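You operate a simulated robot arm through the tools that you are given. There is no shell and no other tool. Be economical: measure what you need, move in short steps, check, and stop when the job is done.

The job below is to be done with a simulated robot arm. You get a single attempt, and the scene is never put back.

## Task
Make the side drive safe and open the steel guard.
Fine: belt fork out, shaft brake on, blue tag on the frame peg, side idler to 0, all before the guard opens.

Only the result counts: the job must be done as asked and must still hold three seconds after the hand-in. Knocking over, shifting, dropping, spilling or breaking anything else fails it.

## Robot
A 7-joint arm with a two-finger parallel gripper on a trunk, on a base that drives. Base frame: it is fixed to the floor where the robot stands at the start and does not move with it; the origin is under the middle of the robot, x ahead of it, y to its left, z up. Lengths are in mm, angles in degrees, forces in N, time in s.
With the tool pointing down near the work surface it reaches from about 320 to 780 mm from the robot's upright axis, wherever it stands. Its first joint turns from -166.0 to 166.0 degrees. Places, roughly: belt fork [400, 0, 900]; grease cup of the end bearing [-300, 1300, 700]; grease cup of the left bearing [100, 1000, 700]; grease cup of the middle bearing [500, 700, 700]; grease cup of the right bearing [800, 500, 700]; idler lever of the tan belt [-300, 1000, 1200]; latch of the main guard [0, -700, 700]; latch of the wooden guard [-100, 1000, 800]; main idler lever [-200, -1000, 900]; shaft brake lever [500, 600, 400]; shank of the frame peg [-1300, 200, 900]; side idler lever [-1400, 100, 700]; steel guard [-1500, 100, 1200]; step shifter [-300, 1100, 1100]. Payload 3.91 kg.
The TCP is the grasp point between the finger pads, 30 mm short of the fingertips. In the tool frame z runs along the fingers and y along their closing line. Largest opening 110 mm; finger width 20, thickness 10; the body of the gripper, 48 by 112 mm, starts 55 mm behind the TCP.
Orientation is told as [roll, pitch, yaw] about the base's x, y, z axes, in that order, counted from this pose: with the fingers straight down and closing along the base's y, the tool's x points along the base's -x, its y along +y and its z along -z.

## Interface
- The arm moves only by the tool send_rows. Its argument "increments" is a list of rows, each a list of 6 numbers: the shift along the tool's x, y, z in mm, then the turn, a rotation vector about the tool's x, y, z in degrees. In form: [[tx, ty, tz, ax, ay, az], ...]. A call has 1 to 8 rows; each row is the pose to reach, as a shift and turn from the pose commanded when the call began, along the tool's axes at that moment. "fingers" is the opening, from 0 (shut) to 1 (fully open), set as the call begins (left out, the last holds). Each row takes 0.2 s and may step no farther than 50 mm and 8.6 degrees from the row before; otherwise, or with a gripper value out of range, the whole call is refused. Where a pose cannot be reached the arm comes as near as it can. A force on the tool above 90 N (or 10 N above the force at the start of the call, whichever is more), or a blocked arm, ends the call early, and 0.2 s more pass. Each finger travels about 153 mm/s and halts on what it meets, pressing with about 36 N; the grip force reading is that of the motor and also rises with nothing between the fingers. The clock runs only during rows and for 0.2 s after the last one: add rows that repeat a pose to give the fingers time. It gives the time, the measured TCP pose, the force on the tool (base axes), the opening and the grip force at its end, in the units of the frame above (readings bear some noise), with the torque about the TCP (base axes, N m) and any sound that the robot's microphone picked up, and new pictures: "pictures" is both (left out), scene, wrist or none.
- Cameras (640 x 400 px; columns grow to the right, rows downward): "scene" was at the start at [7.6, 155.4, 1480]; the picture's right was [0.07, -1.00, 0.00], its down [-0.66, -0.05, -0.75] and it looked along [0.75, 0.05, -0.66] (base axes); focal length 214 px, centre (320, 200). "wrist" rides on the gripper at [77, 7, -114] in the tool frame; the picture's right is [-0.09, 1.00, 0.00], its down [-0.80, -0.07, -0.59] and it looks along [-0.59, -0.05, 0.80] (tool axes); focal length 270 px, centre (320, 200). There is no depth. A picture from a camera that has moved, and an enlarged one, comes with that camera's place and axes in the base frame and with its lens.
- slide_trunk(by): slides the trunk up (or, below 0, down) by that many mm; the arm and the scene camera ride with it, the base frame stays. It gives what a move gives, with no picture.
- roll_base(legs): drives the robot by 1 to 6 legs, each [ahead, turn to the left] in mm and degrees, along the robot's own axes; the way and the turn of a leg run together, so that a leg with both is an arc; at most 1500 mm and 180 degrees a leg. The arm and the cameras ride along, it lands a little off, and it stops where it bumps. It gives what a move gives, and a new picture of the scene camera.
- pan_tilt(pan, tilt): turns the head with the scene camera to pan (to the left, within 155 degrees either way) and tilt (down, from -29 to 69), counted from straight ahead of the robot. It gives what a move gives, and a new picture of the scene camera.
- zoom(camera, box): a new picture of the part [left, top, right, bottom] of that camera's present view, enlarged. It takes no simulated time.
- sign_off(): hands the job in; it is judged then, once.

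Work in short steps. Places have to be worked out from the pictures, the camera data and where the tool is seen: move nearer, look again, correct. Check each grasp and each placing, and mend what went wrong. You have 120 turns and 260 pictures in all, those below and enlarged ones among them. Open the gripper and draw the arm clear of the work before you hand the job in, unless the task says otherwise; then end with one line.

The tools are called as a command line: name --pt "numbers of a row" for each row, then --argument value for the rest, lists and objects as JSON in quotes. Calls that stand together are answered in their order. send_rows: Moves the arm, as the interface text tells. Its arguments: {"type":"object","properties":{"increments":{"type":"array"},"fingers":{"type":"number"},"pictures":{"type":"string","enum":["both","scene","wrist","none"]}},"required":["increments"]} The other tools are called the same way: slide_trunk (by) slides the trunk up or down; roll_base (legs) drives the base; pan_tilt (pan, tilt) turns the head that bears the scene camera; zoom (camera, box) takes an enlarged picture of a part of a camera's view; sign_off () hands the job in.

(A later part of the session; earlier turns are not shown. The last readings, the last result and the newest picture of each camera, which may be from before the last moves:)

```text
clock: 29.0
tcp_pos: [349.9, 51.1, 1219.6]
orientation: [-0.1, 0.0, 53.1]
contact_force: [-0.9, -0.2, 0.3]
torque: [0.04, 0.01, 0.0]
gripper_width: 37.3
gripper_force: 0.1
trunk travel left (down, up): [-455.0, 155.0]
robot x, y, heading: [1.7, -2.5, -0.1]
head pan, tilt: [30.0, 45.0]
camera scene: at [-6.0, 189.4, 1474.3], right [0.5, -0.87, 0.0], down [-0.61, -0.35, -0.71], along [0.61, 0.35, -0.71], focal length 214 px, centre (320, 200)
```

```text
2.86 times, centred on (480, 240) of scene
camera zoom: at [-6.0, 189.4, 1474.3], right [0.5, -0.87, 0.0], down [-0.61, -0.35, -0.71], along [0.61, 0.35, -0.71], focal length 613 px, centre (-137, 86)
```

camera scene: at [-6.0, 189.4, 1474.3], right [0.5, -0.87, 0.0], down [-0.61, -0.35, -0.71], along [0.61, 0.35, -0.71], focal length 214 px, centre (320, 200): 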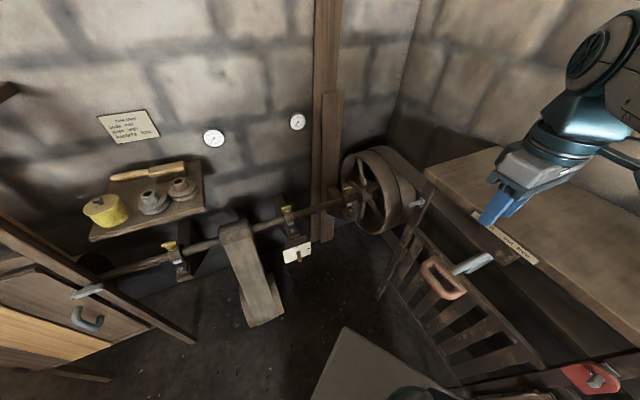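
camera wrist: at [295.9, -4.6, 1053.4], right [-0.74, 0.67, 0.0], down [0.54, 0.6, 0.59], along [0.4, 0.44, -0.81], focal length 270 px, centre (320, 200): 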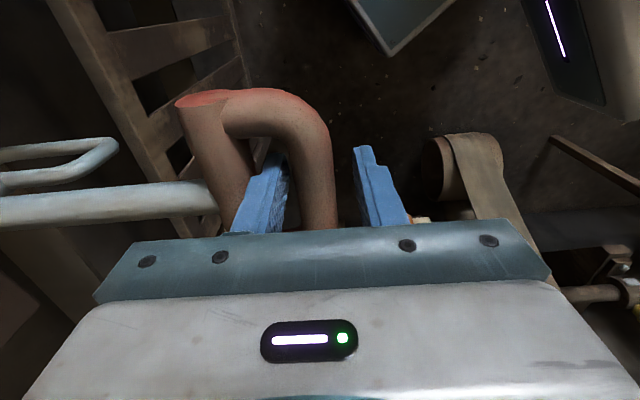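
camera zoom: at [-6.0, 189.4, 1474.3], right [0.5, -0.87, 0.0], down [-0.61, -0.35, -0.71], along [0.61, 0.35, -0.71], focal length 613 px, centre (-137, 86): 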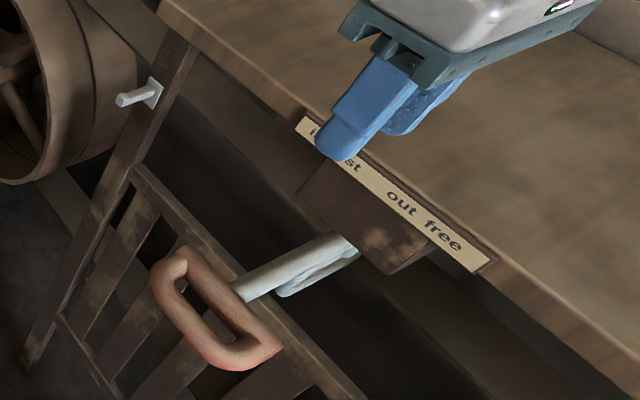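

Fork is out. Return the arm to the starting pose before driving toward the brake.

send_rows --pt "-22 28 -20 0 0 7.6" --pt "-45 57 -40 0 0 15.2" --pt "-67 85 -60 0 0 22.8" --pt "-90 114 -80 0 0 30.4" --pt "-112 142 -100 0 0 38" --pt "-134 171 -120 0 0 45.6" --pt "-157 199 -140 0 0 53" --fingers 0.4 --pictures "none"

pan_tilt --pan 0 --tilt 60

```text
clock: 30.6
tcp_pos: [284.6, 296.7, 1356.9]
orientation: [0.0, 0.1, 0.0]
contact_force: [-1.0, 0.1, 0.4]
torque: [0.01, -0.01, 0.01]
gripper_width: 44.2
gripper_force: 0.1
trunk travel left (down, up): [-455.0, 155.0]
robot x, y, heading: [-1.8, 2.3, 0.3]
head pan, tilt: [30.0, 45.0]
```

```text
clock: 31.6
tcp_pos: [284.0, 294.9, 1357.3]
orientation: [-0.1, 0.0, 0.0]
contact_force: [-0.6, -0.1, -0.9]
torque: [-0.05, 0.04, 0.01]
gripper_width: 44.2
gripper_force: 0.1
trunk travel left (down, up): [-455.0, 155.0]
robot x, y, heading: [1.8, -4.4, -0.1]
head pan, tilt: [0.0, 60.0]
camera scene: at [-9.7, 149.0, 1454.9], right [0.0, -1.0, 0.0], down [-0.87, 0.0, -0.5], along [0.5, 0.0, -0.87], focal length 214 px, centre (320, 200)
```

scene: 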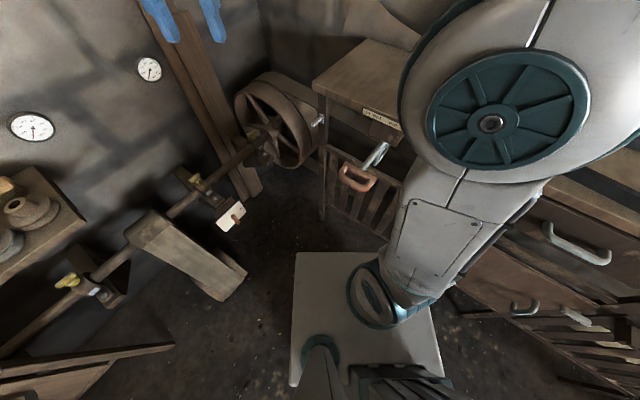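

The base needs to come closer to the brake. I back off 100 mm (clearing the pulled fork handle), turn left 46° and look.

roll_base --legs '[[-100, 0], [0, 46]]'

```text
clock: 34.8
tcp_pos: [-112.2, 411.2, 1357.5]
orientation: [-0.1, 0.0, 45.5]
contact_force: [-0.3, 0.6, -0.5]
torque: [0.01, 0.03, -0.02]
gripper_width: 43.9
gripper_force: 0.1
trunk travel left (down, up): [-455.0, 155.0]
robot x, y, heading: [-103.5, -1.2, 45.2]
head pan, tilt: [0.0, 60.0]
camera scene: at [-215.2, 98.4, 1454.9], right [0.71, -0.7, 0.0], down [-0.61, -0.62, -0.5], along [0.35, 0.36, -0.87], focal length 214 px, centre (320, 200)
```

scene: 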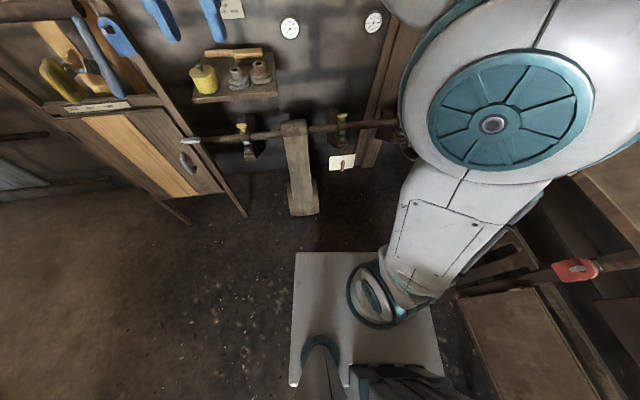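

Now forward 200 mm.

roll_base --legs '[[200, 0]]'

pan_tilt --pan 0 --tilt 45

zoom --camera "scene" --box '[290, 140, 410, 220]'

```text
clock: 36.4
tcp_pos: [25.9, 552.0, 1357.2]
orientation: [-0.1, 0.0, 45.6]
contact_force: [0.2, -0.3, 0.7]
torque: [-0.03, 0.01, 0.05]
gripper_width: 43.9
gripper_force: 0.1
trunk travel left (down, up): [-455.0, 155.0]
robot x, y, heading: [36.4, 143.8, 45.8]
head pan, tilt: [0.0, 60.0]
camera scene: at [-76.3, 239.6, 1454.9], right [0.71, -0.7, 0.0], down [-0.61, -0.62, -0.5], along [0.35, 0.36, -0.87], focal length 214 px, centre (320, 200)
```

scene: 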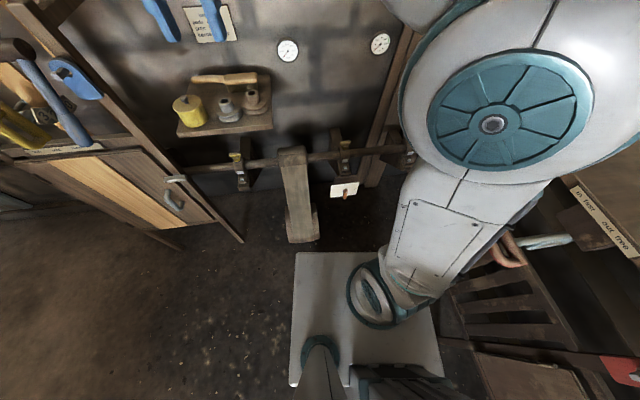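

```text
clock: 37.2
tcp_pos: [26.5, 550.7, 1358.2]
orientation: [0.0, 0.0, 45.7]
contact_force: [-0.2, 0.2, 0.7]
torque: [-0.01, 0.02, -0.01]
gripper_width: 44.1
gripper_force: 0.0
trunk travel left (down, up): [-455.0, 155.0]
robot x, y, heading: [40.3, 140.7, 45.6]
head pan, tilt: [0.0, 45.0]
camera scene: at [-66.4, 249.6, 1474.3], right [0.71, -0.7, 0.0], down [-0.49, -0.51, -0.71], along [0.49, 0.51, -0.71], focal length 214 px, centre (320, 200)
```

scene: 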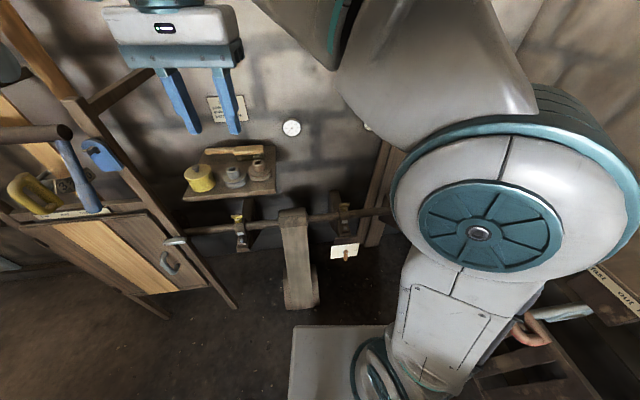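

```text
5.00 times, centred on (350, 180) of scene
camera zoom: at [-66.4, 249.6, 1474.3], right [0.71, -0.7, 0.0], down [-0.49, -0.51, -0.71], along [0.49, 0.51, -0.71], focal length 1072 px, centre (170, 300)
```

zoom: 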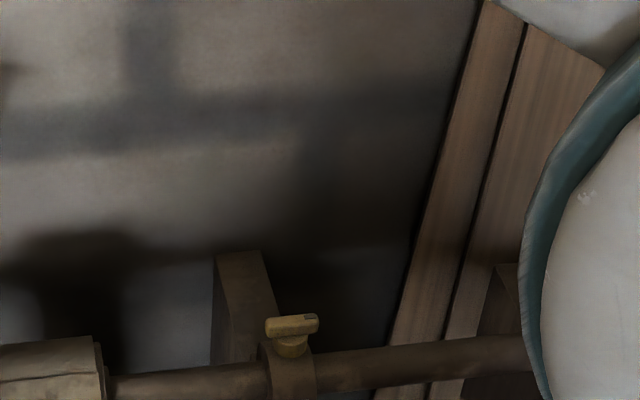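

Brake estimated at [490,612,395], 652 mm straight ahead of the robot. Lower the trunk 300 mm.

slide_trunk --by -300

send_rows --pt "-40 -25 10 0 0 0" --pt "-80 -50 20 0 0 0" --pt "-115 -85 40 0 0 0" --pt "-130 -125 60 0 0 0" --pt "-140 -165 80 0 0 0" --pt "-150 -205 100 0 0 0" --pt "-150 -245 120 0 0 0"

```text
clock: 40.2
tcp_pos: [24.9, 550.8, 1057.8]
orientation: [0.0, 0.0, 45.7]
contact_force: [0.8, 0.8, 1.1]
torque: [0.03, 0.03, 0.02]
gripper_width: 43.9
gripper_force: 0.0
trunk travel left (down, up): [-155.0, 455.0]
robot x, y, heading: [36.9, 142.0, 45.4]
head pan, tilt: [0.0, 45.0]
```

```text
refused: row 3 steps farther than a row can; nothing moved
```

Row 3 stepped just over 50 mm; resend with smaller steps.

send_rows --pt "-35 -20 10 0 0 0" --pt "-70 -45 20 0 0 0" --pt "-100 -75 35 0 0 0" --pt "-125 -110 50 0 0 0" --pt "-140 -150 65 0 0 0" --pt "-150 -190 80 0 0 0" --pt "-150 -230 95 0 0 0" --pt "-150 -260 110 0 0 0"

```text
clock: 42.0
tcp_pos: [316.5, 474.7, 948.2]
orientation: [0.0, -0.1, 45.8]
contact_force: [-0.3, 0.5, -0.1]
torque: [-0.05, -0.02, 0.0]
gripper_width: 43.9
gripper_force: 0.1
trunk travel left (down, up): [-155.0, 455.0]
robot x, y, heading: [37.4, 143.1, 45.8]
head pan, tilt: [0.0, 45.0]
camera scene: at [-66.4, 249.7, 1174.4], right [0.71, -0.7, 0.0], down [-0.49, -0.51, -0.71], along [0.49, 0.51, -0.71], focal length 214 px, centre (320, 200)
camera wrist: at [257.1, 426.4, 1062.2], right [-0.65, 0.76, 0.0], down [0.61, 0.52, 0.59], along [0.45, 0.39, -0.8], focal length 270 px, centre (320, 200)
```

scene: 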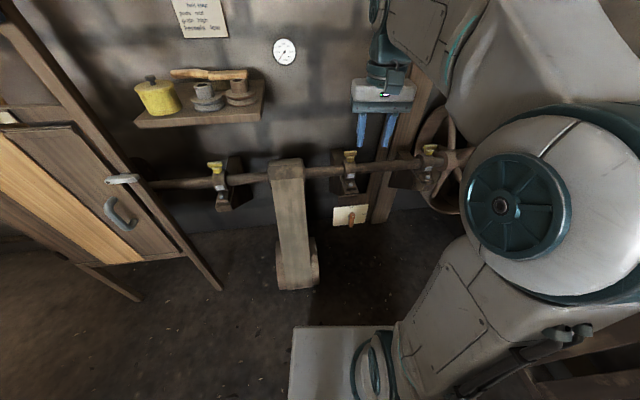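
wrist: 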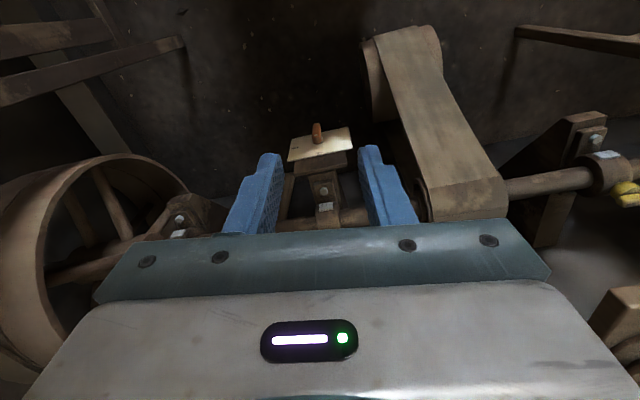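

Zoom both cameras on the brake.

zoom --camera "wrist" --box '[260, 100, 380, 220]'

zoom --camera "scene" --box '[310, 180, 390, 240]'

```text
3.33 times, centred on (320, 160) of wrist
camera zoom: at [257.1, 426.4, 1062.2], right [-0.65, 0.76, 0.0], down [0.61, 0.52, 0.59], along [0.45, 0.39, -0.8], focal length 901 px, centre (320, 333)
```

zoom: 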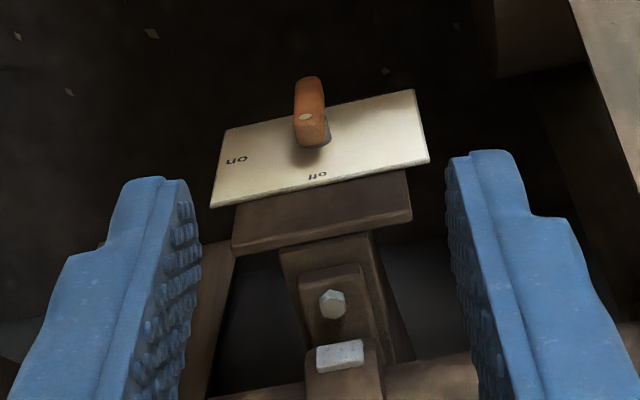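

```text
6.67 times, centred on (350, 210) of scene
camera zoom: at [-66.4, 249.7, 1174.4], right [0.71, -0.7, 0.0], down [-0.49, -0.51, -0.71], along [0.49, 0.51, -0.71], focal length 1430 px, centre (120, 133)
```

zoom: 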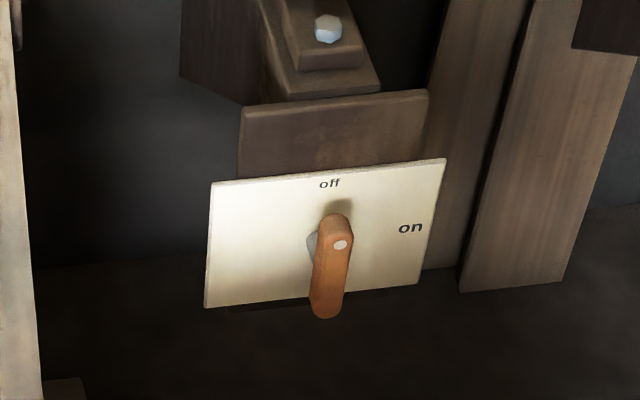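

The lever is a vertical orange bar in front of a vertical plate: mark toward "off" at the top, "on" at the right. I move lower and yaw to face the plate, then tilt the gripper 45° toward it.

send_rows --pt "-9 -4 40 0 0 -1" --pt "-18 -8 80 0 0 -2" --pt "-27 -12 120 0 0 -3" --pt "-36 -16 160 0 0 -4" --pt "-45 -20 200 0 0 -5" --pt "-54 -25 240 0 0 -6" --pt "-60 -29 280 0 0 -7" --pt "-67 -33 315 0 0 -8" --pictures "none"

send_rows --pt "0 0 10 0 -7.5 0" --pt "0 0 20 0 -15 0" --pt "0 0 30 0 -22.5 0" --pt "0 0 40 0 -30 0" --pt "0 0 50 0 -37.5 0" --pt "0 0 60 0 -45 0" --fingers 0.6

zoom --camera "wrist" --box '[220, 60, 420, 240]'

```text
clock: 43.8
tcp_pos: [385.2, 501.8, 631.0]
orientation: [0.0, -0.1, 53.6]
contact_force: [0.1, -0.5, 0.1]
torque: [0.0, -0.04, 0.01]
gripper_width: 43.8
gripper_force: 0.1
trunk travel left (down, up): [-155.0, 455.0]
robot x, y, heading: [40.4, 140.3, 45.5]
head pan, tilt: [0.0, 45.0]
```

```text
clock: 45.2
tcp_pos: [386.5, 502.3, 571.8]
orientation: [0.0, -45.1, 53.6]
contact_force: [0.8, -0.6, -0.4]
torque: [-0.02, 0.01, -0.01]
gripper_width: 65.9
gripper_force: 0.1
trunk travel left (down, up): [-155.0, 455.0]
robot x, y, heading: [39.8, 140.2, 45.5]
head pan, tilt: [0.0, 45.0]
camera scene: at [-66.4, 249.5, 1174.4], right [0.71, -0.7, 0.0], down [-0.49, -0.51, -0.71], along [0.49, 0.51, -0.71], focal length 214 px, centre (320, 200)
camera wrist: at [301.0, 398.4, 598.3], right [-0.77, 0.64, 0.06], down [0.14, 0.07, 0.99], along [0.63, 0.76, -0.15], focal length 270 px, centre (320, 200)
```

scene: 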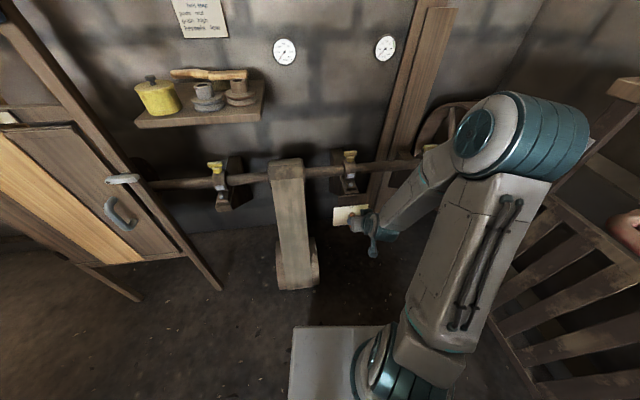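
wrist: 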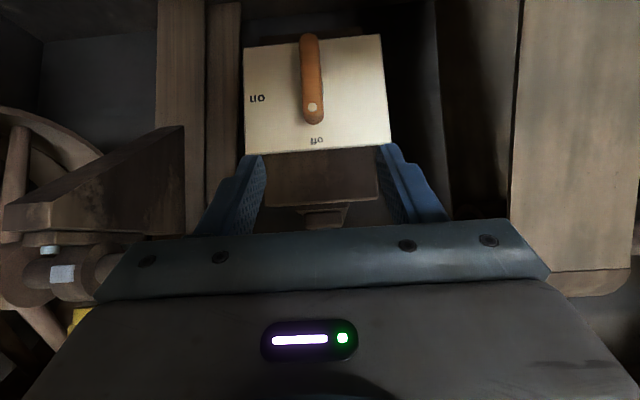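

```text
2.22 times, centred on (320, 150) of wrist
camera zoom: at [301.0, 398.4, 598.3], right [-0.77, 0.64, 0.06], down [0.14, 0.07, 0.99], along [0.63, 0.76, -0.15], focal length 601 px, centre (320, 311)
```

zoom: 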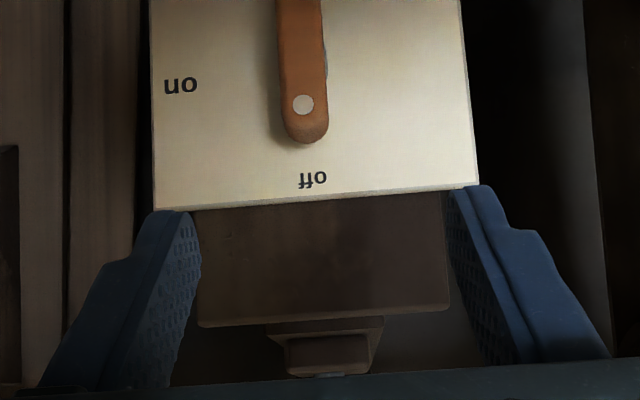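

Now face-on (image upside-down): the bar pivots about its middle, dot end up at "off"; "on" is to the right seen from the robot. Bar ≈ z 387–468 at [463,592]. I'll close the fingers and bring the tips to the left of its upper end.

send_rows --pt "-5 10 20 0 0 0" --pt "-9 20 60 0 0 0" --pt "-9 22 100 0 0 0" --fingers 0

zoom --camera "wrist" --box '[220, 40, 420, 220]'

zoom --camera "scene" --box '[310, 180, 410, 260]'

```text
clock: 46.0
tcp_pos: [415.4, 577.2, 505.7]
orientation: [0.0, -45.0, 53.7]
contact_force: [0.3, -0.9, 0.2]
torque: [-0.03, -0.01, 0.0]
gripper_width: 0.0
gripper_force: 35.9
trunk travel left (down, up): [-155.0, 455.0]
robot x, y, heading: [41.6, 141.5, 45.6]
head pan, tilt: [0.0, 45.0]
camera scene: at [-66.5, 249.1, 1174.4], right [0.71, -0.7, 0.0], down [-0.49, -0.51, -0.71], along [0.49, 0.51, -0.71], focal length 214 px, centre (320, 200)
camera wrist: at [328.6, 474.2, 531.9], right [-0.77, 0.64, 0.06], down [0.14, 0.08, 0.99], along [0.63, 0.76, -0.15], focal length 270 px, centre (320, 200)
```

scene: 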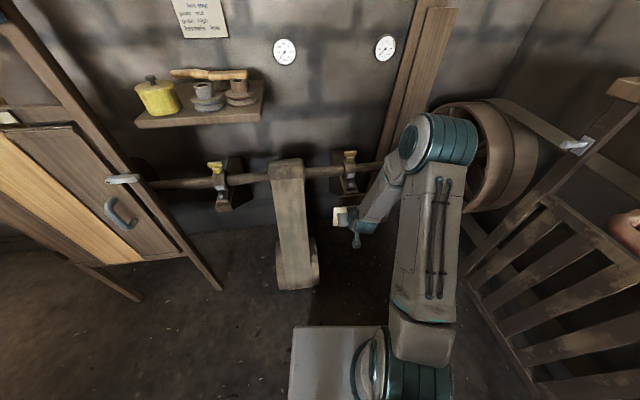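
wrist: 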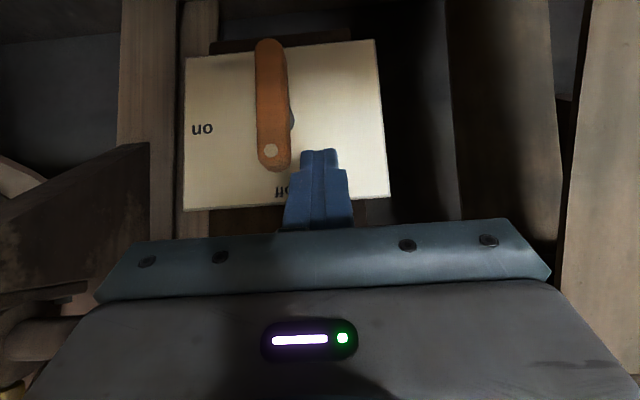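

```text
2.22 times, centred on (320, 130) of wrist
camera zoom: at [328.6, 474.2, 531.9], right [-0.77, 0.64, 0.06], down [0.14, 0.08, 0.99], along [0.63, 0.76, -0.15], focal length 601 px, centre (320, 356)
```

zoom: 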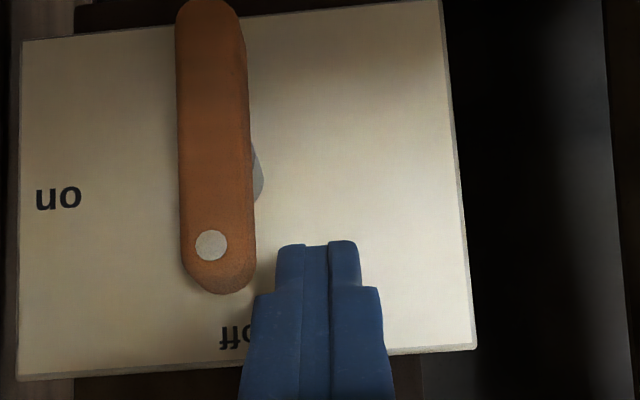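

```text
5.00 times, centred on (360, 220) of scene
camera zoom: at [-66.5, 249.1, 1174.4], right [0.71, -0.7, 0.0], down [-0.49, -0.51, -0.71], along [0.49, 0.51, -0.71], focal length 1072 px, centre (120, 100)
```

zoom: 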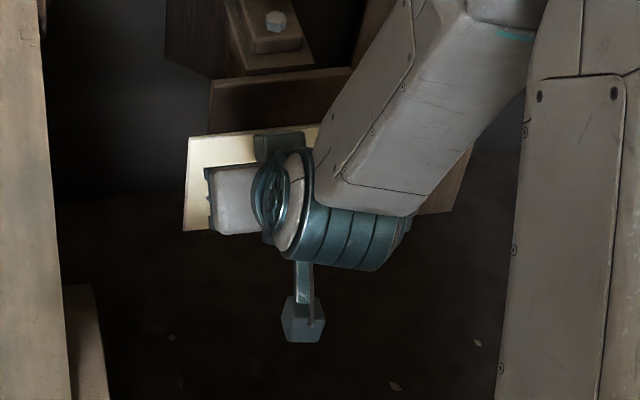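

Refined: pivot ≈ [453,582,445]. Advance 24 mm beside the upper end, then push right.

send_rows --pt "-2 0 24 0 0 0" --pt "-5 -14 21 0 0 0" --pt "-6 -28 20 0 0 0" --pt "-6 -38 20 0 0 0" --pictures "wrist"

zoom --camera "wrist" --box '[220, 40, 420, 220]'

```text
clock: 47.0
tcp_pos: [456.6, 569.3, 497.6]
orientation: [0.1, -45.0, 53.6]
contact_force: [-0.7, 0.8, 0.0]
torque: [-0.02, 0.0, 0.01]
gripper_width: 0.1
gripper_force: 36.1
trunk travel left (down, up): [-155.0, 455.0]
robot x, y, heading: [38.4, 144.4, 45.6]
head pan, tilt: [0.0, 45.0]
camera wrist: at [370.7, 464.6, 523.9], right [-0.76, 0.64, 0.06], down [0.14, 0.08, 0.99], along [0.63, 0.76, -0.15], focal length 270 px, centre (320, 200)
```

wrist: 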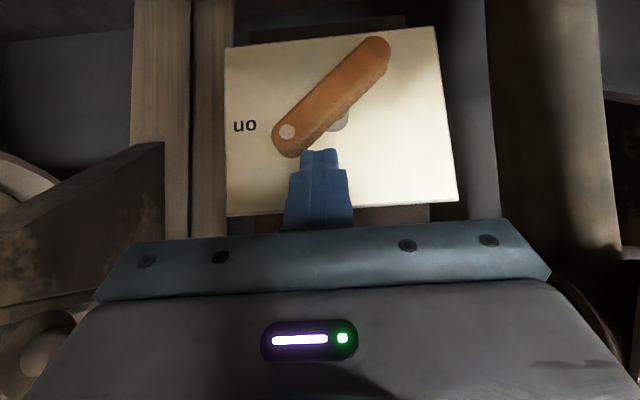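

```text
2.22 times, centred on (320, 130) of wrist
camera zoom: at [370.7, 464.6, 523.9], right [-0.76, 0.64, 0.06], down [0.14, 0.08, 0.99], along [0.63, 0.76, -0.15], focal length 601 px, centre (320, 356)
```

zoom: 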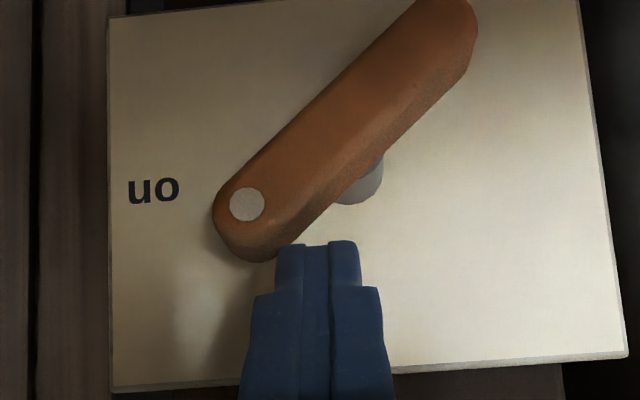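

The bar turned about 45° with little force. Continue the arc down to bring it horizontal.

send_rows --pt "3 -10 3 0 0 0" --pt "8 -18 8 0 0 0" --pt "14 -20 14 0 0 0" --pt "18 -20 18 0 0 0" --pictures "wrist"

zoom --camera "wrist" --box '[220, 20, 420, 200]'

```text
clock: 48.0
tcp_pos: [473.9, 556.6, 477.5]
orientation: [-0.3, -45.6, 53.6]
contact_force: [-7.7, -8.5, 32.2]
torque: [0.17, -0.03, -0.01]
gripper_width: 0.0
gripper_force: 36.5
trunk travel left (down, up): [-155.0, 455.0]
robot x, y, heading: [37.6, 140.2, 45.8]
head pan, tilt: [0.0, 45.0]
camera wrist: at [386.7, 453.5, 502.7], right [-0.77, 0.64, 0.06], down [0.14, 0.07, 0.99], along [0.63, 0.76, -0.14], focal length 270 px, centre (320, 200)
```

wrist: 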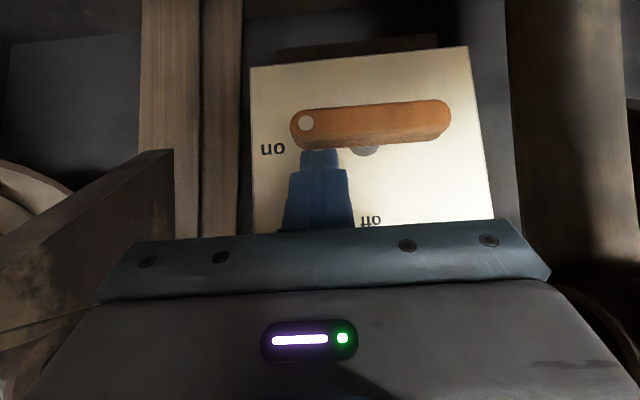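

```text
2.22 times, centred on (320, 110) of wrist
camera zoom: at [386.7, 453.5, 502.7], right [-0.77, 0.64, 0.06], down [0.14, 0.07, 0.99], along [0.63, 0.76, -0.14], focal length 601 px, centre (320, 400)
```

zoom: 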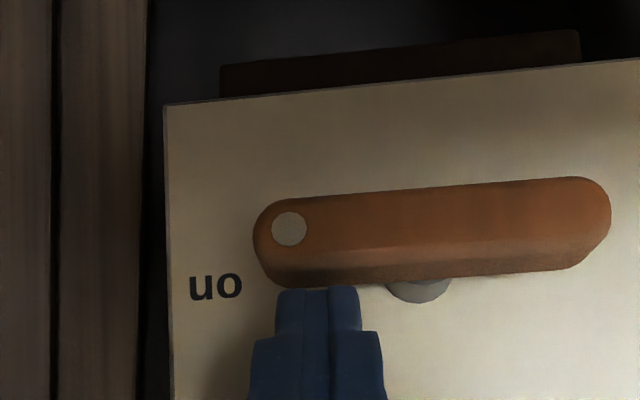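

The bar is horizontal at "on" with 32 N — a stop. One small extra push to confirm, then retreat.

send_rows --pt "3 0 3 0 0 0" --pictures "none"

send_rows --pt "-20 0 -20 0 0 0" --pt "-20 0 -50 0 0 0" --pt "-20 0 -90 0 0 0" --pictures "wrist"

zoom --camera "wrist" --box '[220, 20, 420, 200]'

```text
clock: 48.4
tcp_pos: [472.6, 556.2, 478.1]
orientation: [-0.3, -46.0, 53.7]
contact_force: [-12.9, -18.6, 69.9]
torque: [0.32, -0.19, 0.21]
gripper_width: 0.2
gripper_force: 35.8
trunk travel left (down, up): [-155.0, 455.0]
robot x, y, heading: [37.2, 141.2, 45.6]
head pan, tilt: [0.0, 45.0]
```

```text
clock: 49.2
tcp_pos: [443.7, 518.3, 543.6]
orientation: [0.0, -44.9, 53.6]
contact_force: [1.0, 1.1, 0.6]
torque: [-0.01, 0.03, 0.01]
gripper_width: 0.1
gripper_force: 36.4
trunk travel left (down, up): [-155.0, 455.0]
robot x, y, heading: [35.6, 140.5, 45.5]
head pan, tilt: [0.0, 45.0]
camera wrist: at [357.0, 414.6, 570.3], right [-0.77, 0.64, 0.06], down [0.15, 0.08, 0.99], along [0.63, 0.76, -0.15], focal length 270 px, centre (320, 200)
```

wrist: 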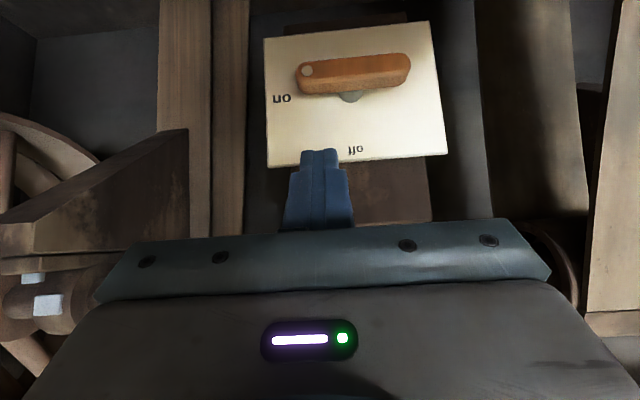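

```text
2.22 times, centred on (320, 110) of wrist
camera zoom: at [357.0, 414.6, 570.3], right [-0.77, 0.64, 0.06], down [0.15, 0.08, 0.99], along [0.63, 0.76, -0.15], focal length 601 px, centre (320, 400)
```

zoom: 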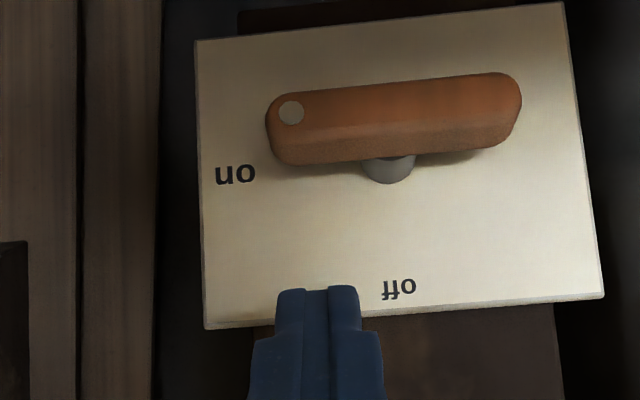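

Brake is on. Now retract, untilt and raise the arm.

send_rows --pt "-22 0 -37 0 7.5 0" --pt "-44 0 -73 0 15 0" --pt "-66 0 -110 0 22.5 0" --pt "-88 0 -146 0 30 0" --pt "-110 0 -183 0 37.5 0" --pt "-134 0 -219 0 45 0" --pictures "none"

send_rows --pt "15 20 -40 0 0 0" --pt "30 40 -80 0 0 0" --pt "45 60 -120 0 0 0" --pt "60 80 -160 0 0 0" --pt "75 100 -200 0 0 0" --pt "90 120 -240 0 0 0" --pictures "none"

slide_trunk --by 300

pan_tilt --pan 50 --tilt 30

zoom --camera "scene" --box '[230, 100, 430, 300]'

```text
clock: 50.6
tcp_pos: [408.4, 469.2, 797.8]
orientation: [0.0, 0.0, 53.7]
contact_force: [-0.8, -1.1, 0.2]
torque: [0.0, -0.02, 0.0]
gripper_width: 0.0
gripper_force: 35.9
trunk travel left (down, up): [-155.0, 455.0]
robot x, y, heading: [39.9, 141.8, 45.8]
head pan, tilt: [0.0, 45.0]
```

```text
clock: 52.0
tcp_pos: [261.2, 467.5, 1036.1]
orientation: [0.0, 0.0, 53.7]
contact_force: [-0.2, -0.3, 0.9]
torque: [0.02, 0.06, -0.02]
gripper_width: 0.0
gripper_force: 36.6
trunk travel left (down, up): [-155.0, 455.0]
robot x, y, heading: [35.8, 140.7, 45.7]
head pan, tilt: [0.0, 45.0]
```

```text
clock: 55.0
tcp_pos: [258.9, 466.7, 1335.7]
orientation: [0.0, 0.0, 53.6]
contact_force: [-0.4, 0.5, -0.3]
torque: [0.01, -0.01, 0.02]
gripper_width: 0.0
gripper_force: 36.0
trunk travel left (down, up): [-455.0, 155.0]
robot x, y, heading: [37.5, 141.6, 45.6]
head pan, tilt: [0.0, 45.0]
```

```text
clock: 56.2
tcp_pos: [259.1, 467.4, 1335.9]
orientation: [-0.1, 0.1, 53.6]
contact_force: [-0.5, 0.3, -0.9]
torque: [0.0, -0.01, 0.04]
gripper_width: 0.2
gripper_force: 36.4
trunk travel left (down, up): [-455.0, 155.0]
robot x, y, heading: [34.2, 141.3, 45.3]
head pan, tilt: [50.0, 30.0]
camera scene: at [-132.0, 281.4, 1496.9], right [1.0, 0.1, 0.0], down [0.05, -0.5, -0.87], along [-0.08, 0.86, -0.5], focal length 214 px, centre (320, 200)
```

scene: 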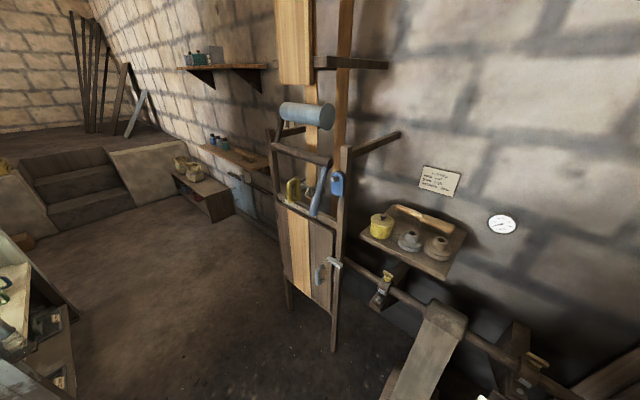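

```text
2.00 times, centred on (330, 200) of scene
camera zoom: at [-132.0, 281.4, 1496.9], right [1.0, 0.1, 0.0], down [0.05, -0.5, -0.87], along [-0.08, 0.86, -0.5], focal length 429 px, centre (300, 200)
```

zoom: 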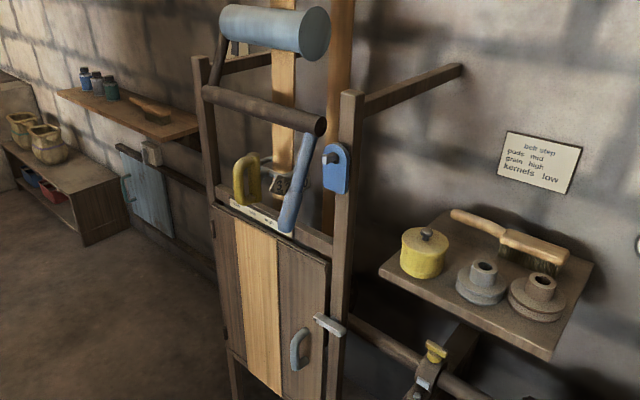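

Tag estimated at [-131,860,1218]; its peg seems to stick out from the frame toward (-0.59,-0.81). I'll drive so the robot faces it from ~620 mm: turn left, ahead 570, then turn right.

roll_base --legs '[[0, 112], [570, 0]]'

roll_base --legs '[[0, -104]]'

pan_tilt --pan 0 --tilt 25

```text
clock: 64.1
tcp_pos: [-875.3, 432.4, 1336.2]
orientation: [0.0, -0.1, 166.2]
contact_force: [0.2, -0.3, 0.2]
torque: [-0.02, 0.0, 0.01]
gripper_width: 0.1
gripper_force: 36.5
trunk travel left (down, up): [-455.0, 155.0]
robot x, y, heading: [-487.0, 350.8, 158.1]
head pan, tilt: [50.0, 30.0]
camera scene: at [-554.1, 140.6, 1497.0], right [-0.47, 0.88, 0.0], down [0.44, 0.24, -0.87], along [-0.76, -0.41, -0.5], focal length 214 px, centre (320, 200)
```

scene: 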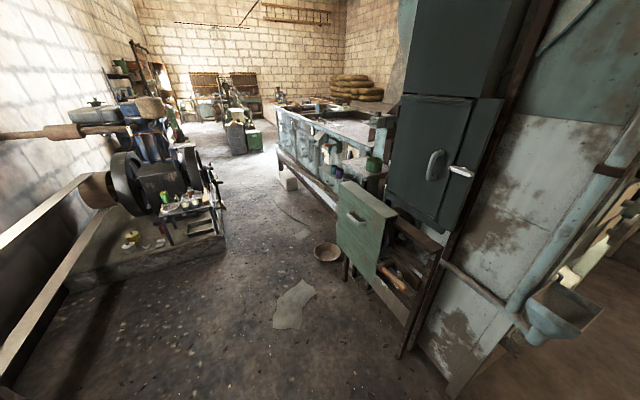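

```text
clock: 68.9
tcp_pos: [-316.2, 705.5, 1336.3]
orientation: [0.0, 0.0, 62.0]
contact_force: [0.6, -0.3, 0.1]
torque: [0.07, -0.02, 0.02]
gripper_width: 0.0
gripper_force: 35.8
trunk travel left (down, up): [-455.0, 155.0]
robot x, y, heading: [-492.8, 354.3, 53.8]
head pan, tilt: [50.0, 30.0]
camera scene: at [-677.5, 465.3, 1497.0], right [0.97, 0.24, 0.0], down [0.12, -0.49, -0.87], along [-0.21, 0.84, -0.5], focal length 214 px, centre (320, 200)
```

scene: 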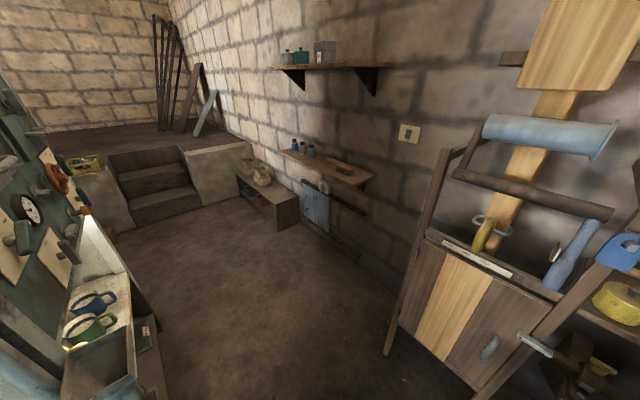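

```text
clock: 70.1
tcp_pos: [-316.6, 705.4, 1335.4]
orientation: [0.0, 0.0, 61.9]
contact_force: [-0.1, -0.5, 0.3]
torque: [0.02, -0.03, -0.02]
gripper_width: 0.0
gripper_force: 36.2
trunk travel left (down, up): [-455.0, 155.0]
robot x, y, heading: [-485.8, 349.3, 54.0]
head pan, tilt: [0.0, 25.0]
camera scene: at [-601.6, 452.1, 1504.9], right [0.81, -0.59, 0.0], down [-0.25, -0.34, -0.91], along [0.53, 0.73, -0.42], focal length 214 px, centre (320, 200)
```

scene: 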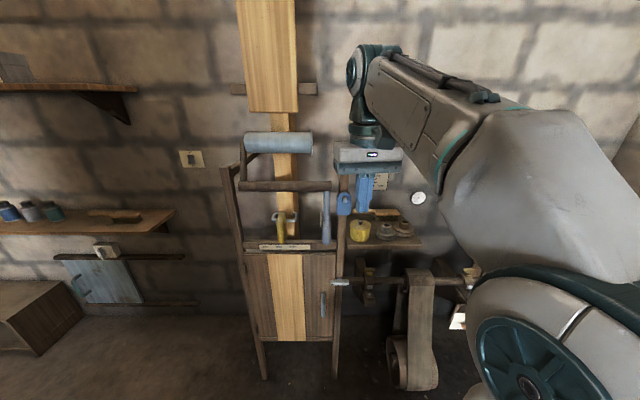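

Facing the frame squarely now. Zoom in on the tag.

zoom --camera "scene" --box '[310, 170, 390, 230]'

zoom --camera "wrist" --box '[0, 0, 640, 400]'

```text
6.67 times, centred on (350, 200) of scene
camera zoom: at [-601.6, 452.1, 1504.9], right [0.81, -0.59, 0.0], down [-0.25, -0.34, -0.91], along [0.53, 0.73, -0.42], focal length 1430 px, centre (120, 200)
```

zoom: 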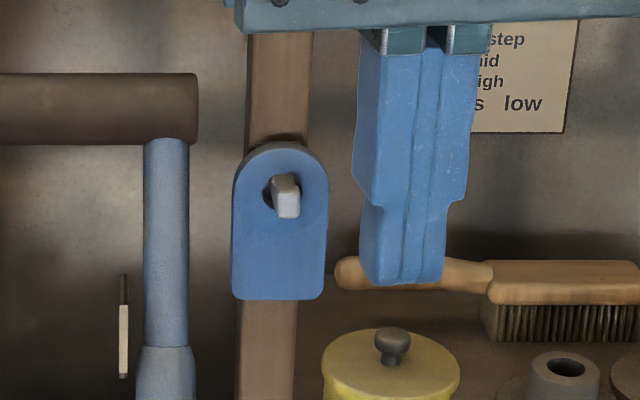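

```text
1.00 times, centred on (320, 200) of wrist (not enlarged: the box is as wide or as high as the picture)
camera zoom: at [-359.1, 642.6, 1449.9], right [-0.84, 0.55, 0.0], down [0.44, 0.67, 0.59], along [0.32, 0.5, -0.8], focal length 270 px, centre (320, 200)
```

zoom: 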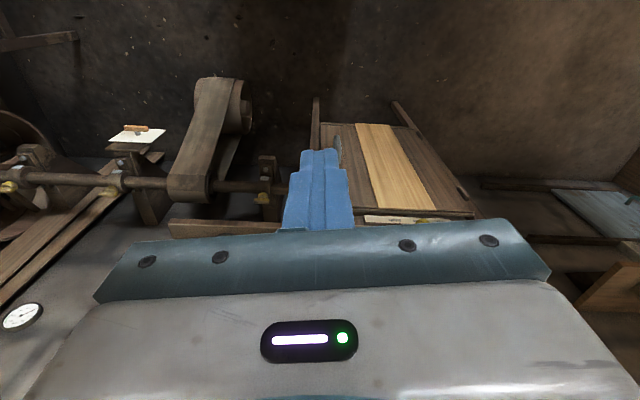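

Re-triangulated with longer baseline: tag ≈ [-133,952,1175], 50 mm wide, about 695 mm ahead. I lower the tool in front of it, yaw to 54°, then tilt to horizontal.

send_rows --pt "-21 -4 34 0 0 2" --pt "-42 -8 68 0 0 4" --pt "-63 -12 102 0 0 6" --pt "-84 -15 136 0 0 8" --pt "-105 -18 170 0 0 8" --fingers 0.6 --pictures "none"

send_rows --pt "-8 0 0 0 -7.5 0" --pt "-16 0 0 0 -15 0" --pt "-24 0 0 0 -22.5 0" --pt "-32 0 0 0 -30 0" --pt "-40 0 0 0 -37.5 0" --pt "-48 0 0 0 -45 0" --pictures "none"

send_rows --pt "-5 0 5 0 -7.5 0" --pt "-10 0 10 0 -15 0" --pt "-15 0 15 0 -22.5 0" --pt "-20 0 20 0 -30 0" --pt "-25 0 25 0 -37.5 0" --pt "-30 0 30 0 -45 0"

zoom --camera "scene" --box '[290, 150, 410, 250]'

```text
clock: 71.3
tcp_pos: [-249.3, 789.4, 1165.5]
orientation: [0.0, 0.0, 53.9]
contact_force: [0.1, 0.7, 0.4]
torque: [0.01, 0.04, 0.03]
gripper_width: 66.0
gripper_force: 0.1
trunk travel left (down, up): [-455.0, 155.0]
robot x, y, heading: [-489.7, 352.6, 53.8]
head pan, tilt: [0.0, 25.0]
```

```text
clock: 72.7
tcp_pos: [-222.8, 828.7, 1166.3]
orientation: [0.0, -45.2, 54.1]
contact_force: [0.7, 0.6, -0.9]
torque: [-0.02, 0.02, -0.03]
gripper_width: 66.1
gripper_force: 0.1
trunk travel left (down, up): [-455.0, 155.0]
robot x, y, heading: [-488.0, 352.5, 53.9]
head pan, tilt: [0.0, 25.0]
```

```text
clock: 74.1
tcp_pos: [-198.9, 864.2, 1167.3]
orientation: [-144.8, -89.8, -161.2]
contact_force: [-0.2, -0.7, -0.3]
torque: [-0.02, 0.02, 0.03]
gripper_width: 65.9
gripper_force: 0.1
out of reach, approached as far as the arm can: row 3
trunk travel left (down, up): [-455.0, 155.0]
robot x, y, heading: [-488.7, 350.1, 54.3]
head pan, tilt: [0.0, 25.0]
camera scene: at [-602.4, 452.1, 1504.9], right [0.81, -0.59, 0.0], down [-0.25, -0.34, -0.91], along [0.53, 0.73, -0.42], focal length 214 px, centre (320, 200)
camera wrist: at [-273.0, 776.5, 1088.7], right [-0.81, 0.59, 0.09], down [-0.29, -0.52, 0.8], along [0.51, 0.62, 0.59], focal length 270 px, centre (320, 200)
```

scene: 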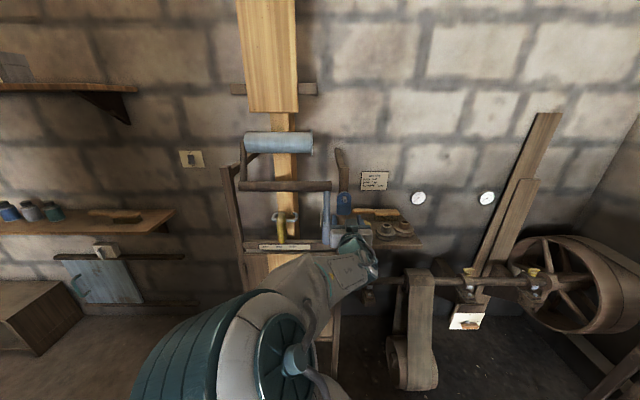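
wrist: 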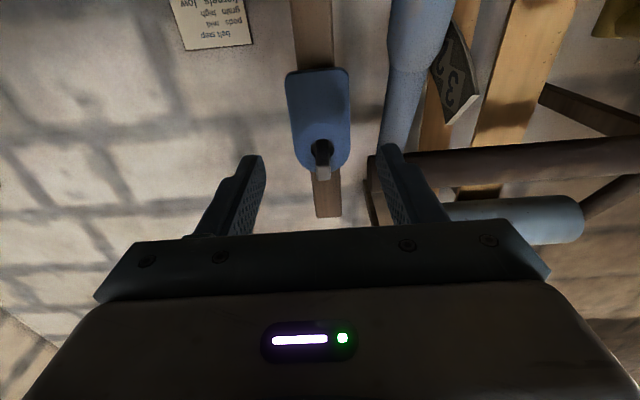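

```text
4.00 times, centred on (350, 200) of scene
camera zoom: at [-602.4, 452.1, 1504.9], right [0.81, -0.59, 0.0], down [-0.25, -0.34, -0.91], along [0.53, 0.73, -0.42], focal length 858 px, centre (200, 200)
```

zoom: 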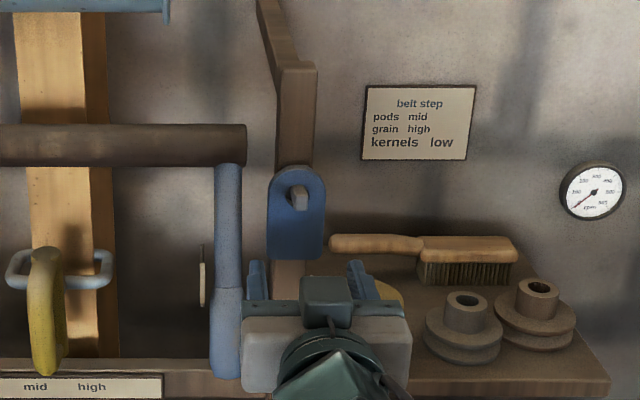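

Horizontal and well aligned: tag centre is ~4 mm to the left, bottom at z≈1131. The blue lever leaves ~9 mm on the left, so I open only to 59 mm and advance 60 mm, then check.

send_rows --pt "6 4 0 0 0 0" --pt "10 4 30 0 0 0" --pt "10 4 60 0 0 0" --fingers 0.54 --pictures "wrist"

zoom --camera "wrist" --box '[220, 40, 460, 240]'

zoom --camera "scene" --box '[310, 170, 390, 230]'

```text
clock: 74.9
tcp_pos: [-165.6, 914.8, 1155.4]
orientation: [3.4, -90.1, 50.8]
contact_force: [0.7, 0.3, -0.5]
torque: [-0.02, 0.0, -0.01]
gripper_width: 59.3
gripper_force: 0.0
trunk travel left (down, up): [-455.0, 155.0]
robot x, y, heading: [-489.8, 351.7, 54.1]
head pan, tilt: [0.0, 25.0]
camera wrist: at [-239.5, 828.1, 1077.7], right [-0.8, 0.59, 0.09], down [-0.29, -0.52, 0.8], along [0.52, 0.62, 0.59], focal length 270 px, centre (320, 200)
```

wrist: 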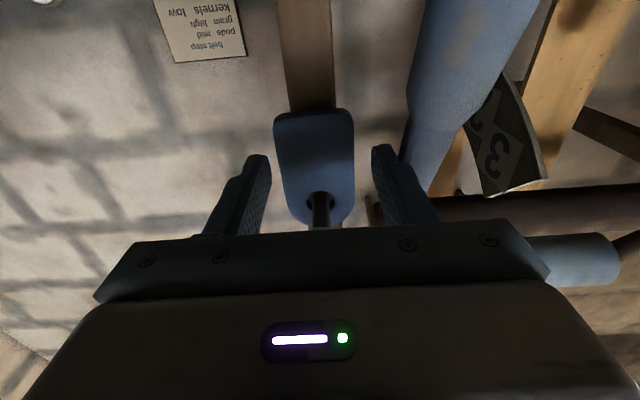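

```text
2.00 times, centred on (340, 140) of wrist
camera zoom: at [-239.5, 828.1, 1077.7], right [-0.8, 0.59, 0.09], down [-0.29, -0.52, 0.8], along [0.52, 0.62, 0.59], focal length 541 px, centre (280, 320)
```

zoom: 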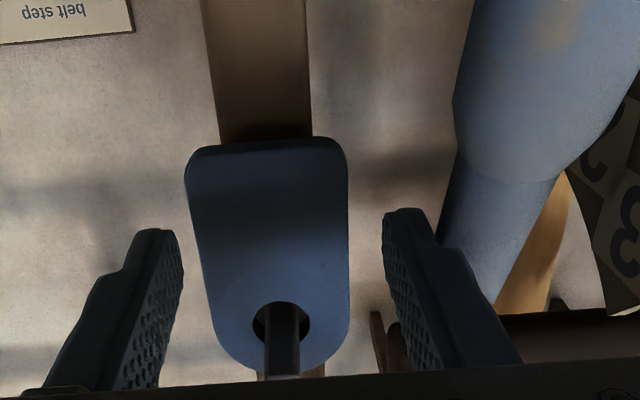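

```text
6.67 times, centred on (350, 200) of scene
camera zoom: at [-601.2, 452.4, 1504.9], right [0.81, -0.59, 0.0], down [-0.25, -0.34, -0.91], along [0.53, 0.73, -0.42], focal length 1430 px, centre (120, 200)
```

zoom: 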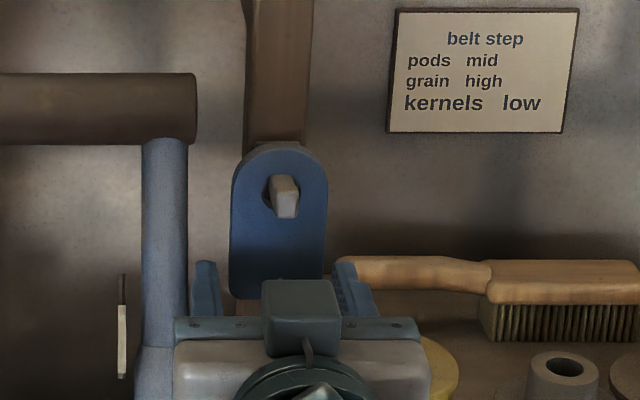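

Aligned (tag h≈-671, TCP h≈-672). Advance 31 mm and close on the tag edges.

send_rows --pt "0 0 16 0 0 0" --pt "0 0 31 0 0 0" --pictures "none"

send_rows --pt "0 0 0 0 0 0" --pt "0 0 0 0 0 0" --fingers 0.2

zoom --camera "wrist" --box '[220, 40, 460, 240]'

zoom --camera "scene" --box '[310, 170, 390, 230]'

```text
clock: 75.5
tcp_pos: [-147.4, 940.0, 1154.6]
orientation: [-12.8, -90.0, 66.6]
contact_force: [0.1, -0.6, 0.1]
torque: [-0.01, 0.02, -0.01]
gripper_width: 59.1
gripper_force: 0.0
trunk travel left (down, up): [-455.0, 155.0]
robot x, y, heading: [-489.8, 352.2, 54.0]
head pan, tilt: [0.0, 25.0]
```

```text
clock: 76.1
tcp_pos: [-147.5, 939.7, 1154.9]
orientation: [-47.5, -90.0, 101.5]
contact_force: [0.0, -0.1, 0.4]
torque: [-0.02, -0.05, -0.02]
gripper_width: 48.8
gripper_force: 35.9
trunk travel left (down, up): [-455.0, 155.0]
robot x, y, heading: [-492.5, 351.9, 53.9]
head pan, tilt: [0.0, 25.0]
camera scene: at [-601.6, 452.2, 1504.9], right [0.81, -0.59, 0.0], down [-0.25, -0.34, -0.91], along [0.53, 0.73, -0.42], focal length 214 px, centre (320, 200)
camera wrist: at [-221.1, 852.2, 1078.2], right [-0.81, 0.59, 0.09], down [-0.29, -0.52, 0.8], along [0.52, 0.62, 0.59], focal length 270 px, centre (320, 200)
```

scene: 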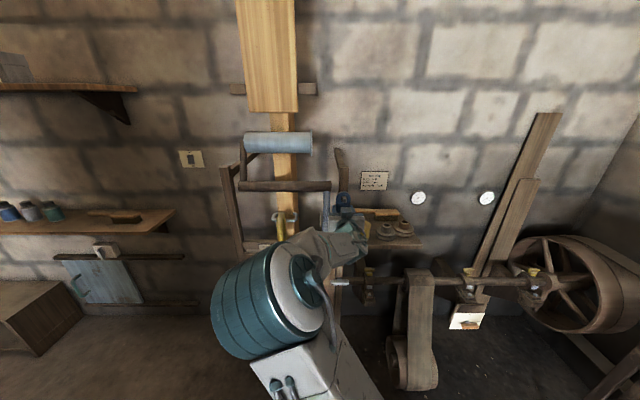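
wrist: 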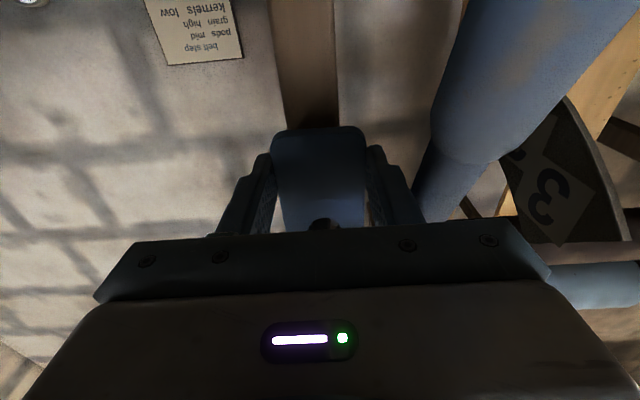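

```text
2.00 times, centred on (340, 140) of wrist
camera zoom: at [-221.1, 852.2, 1078.2], right [-0.81, 0.59, 0.09], down [-0.29, -0.52, 0.8], along [0.52, 0.62, 0.59], focal length 541 px, centre (280, 320)
```

zoom: 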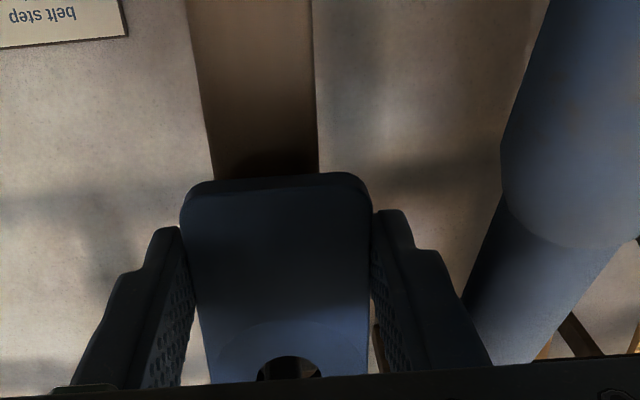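

```text
6.67 times, centred on (350, 200) of scene
camera zoom: at [-601.6, 452.2, 1504.9], right [0.81, -0.59, 0.0], down [-0.25, -0.34, -0.91], along [0.53, 0.73, -0.42], focal length 1430 px, centre (120, 200)
```

zoom: 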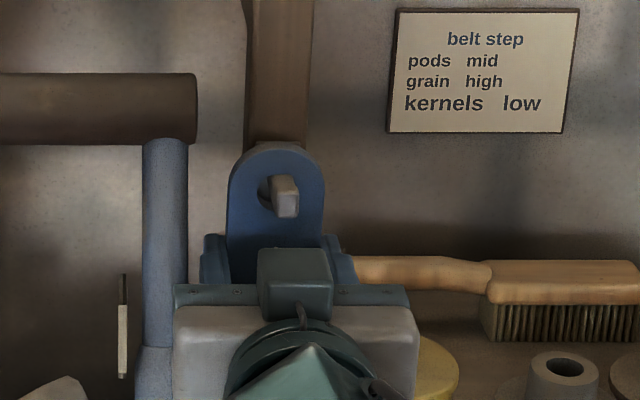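

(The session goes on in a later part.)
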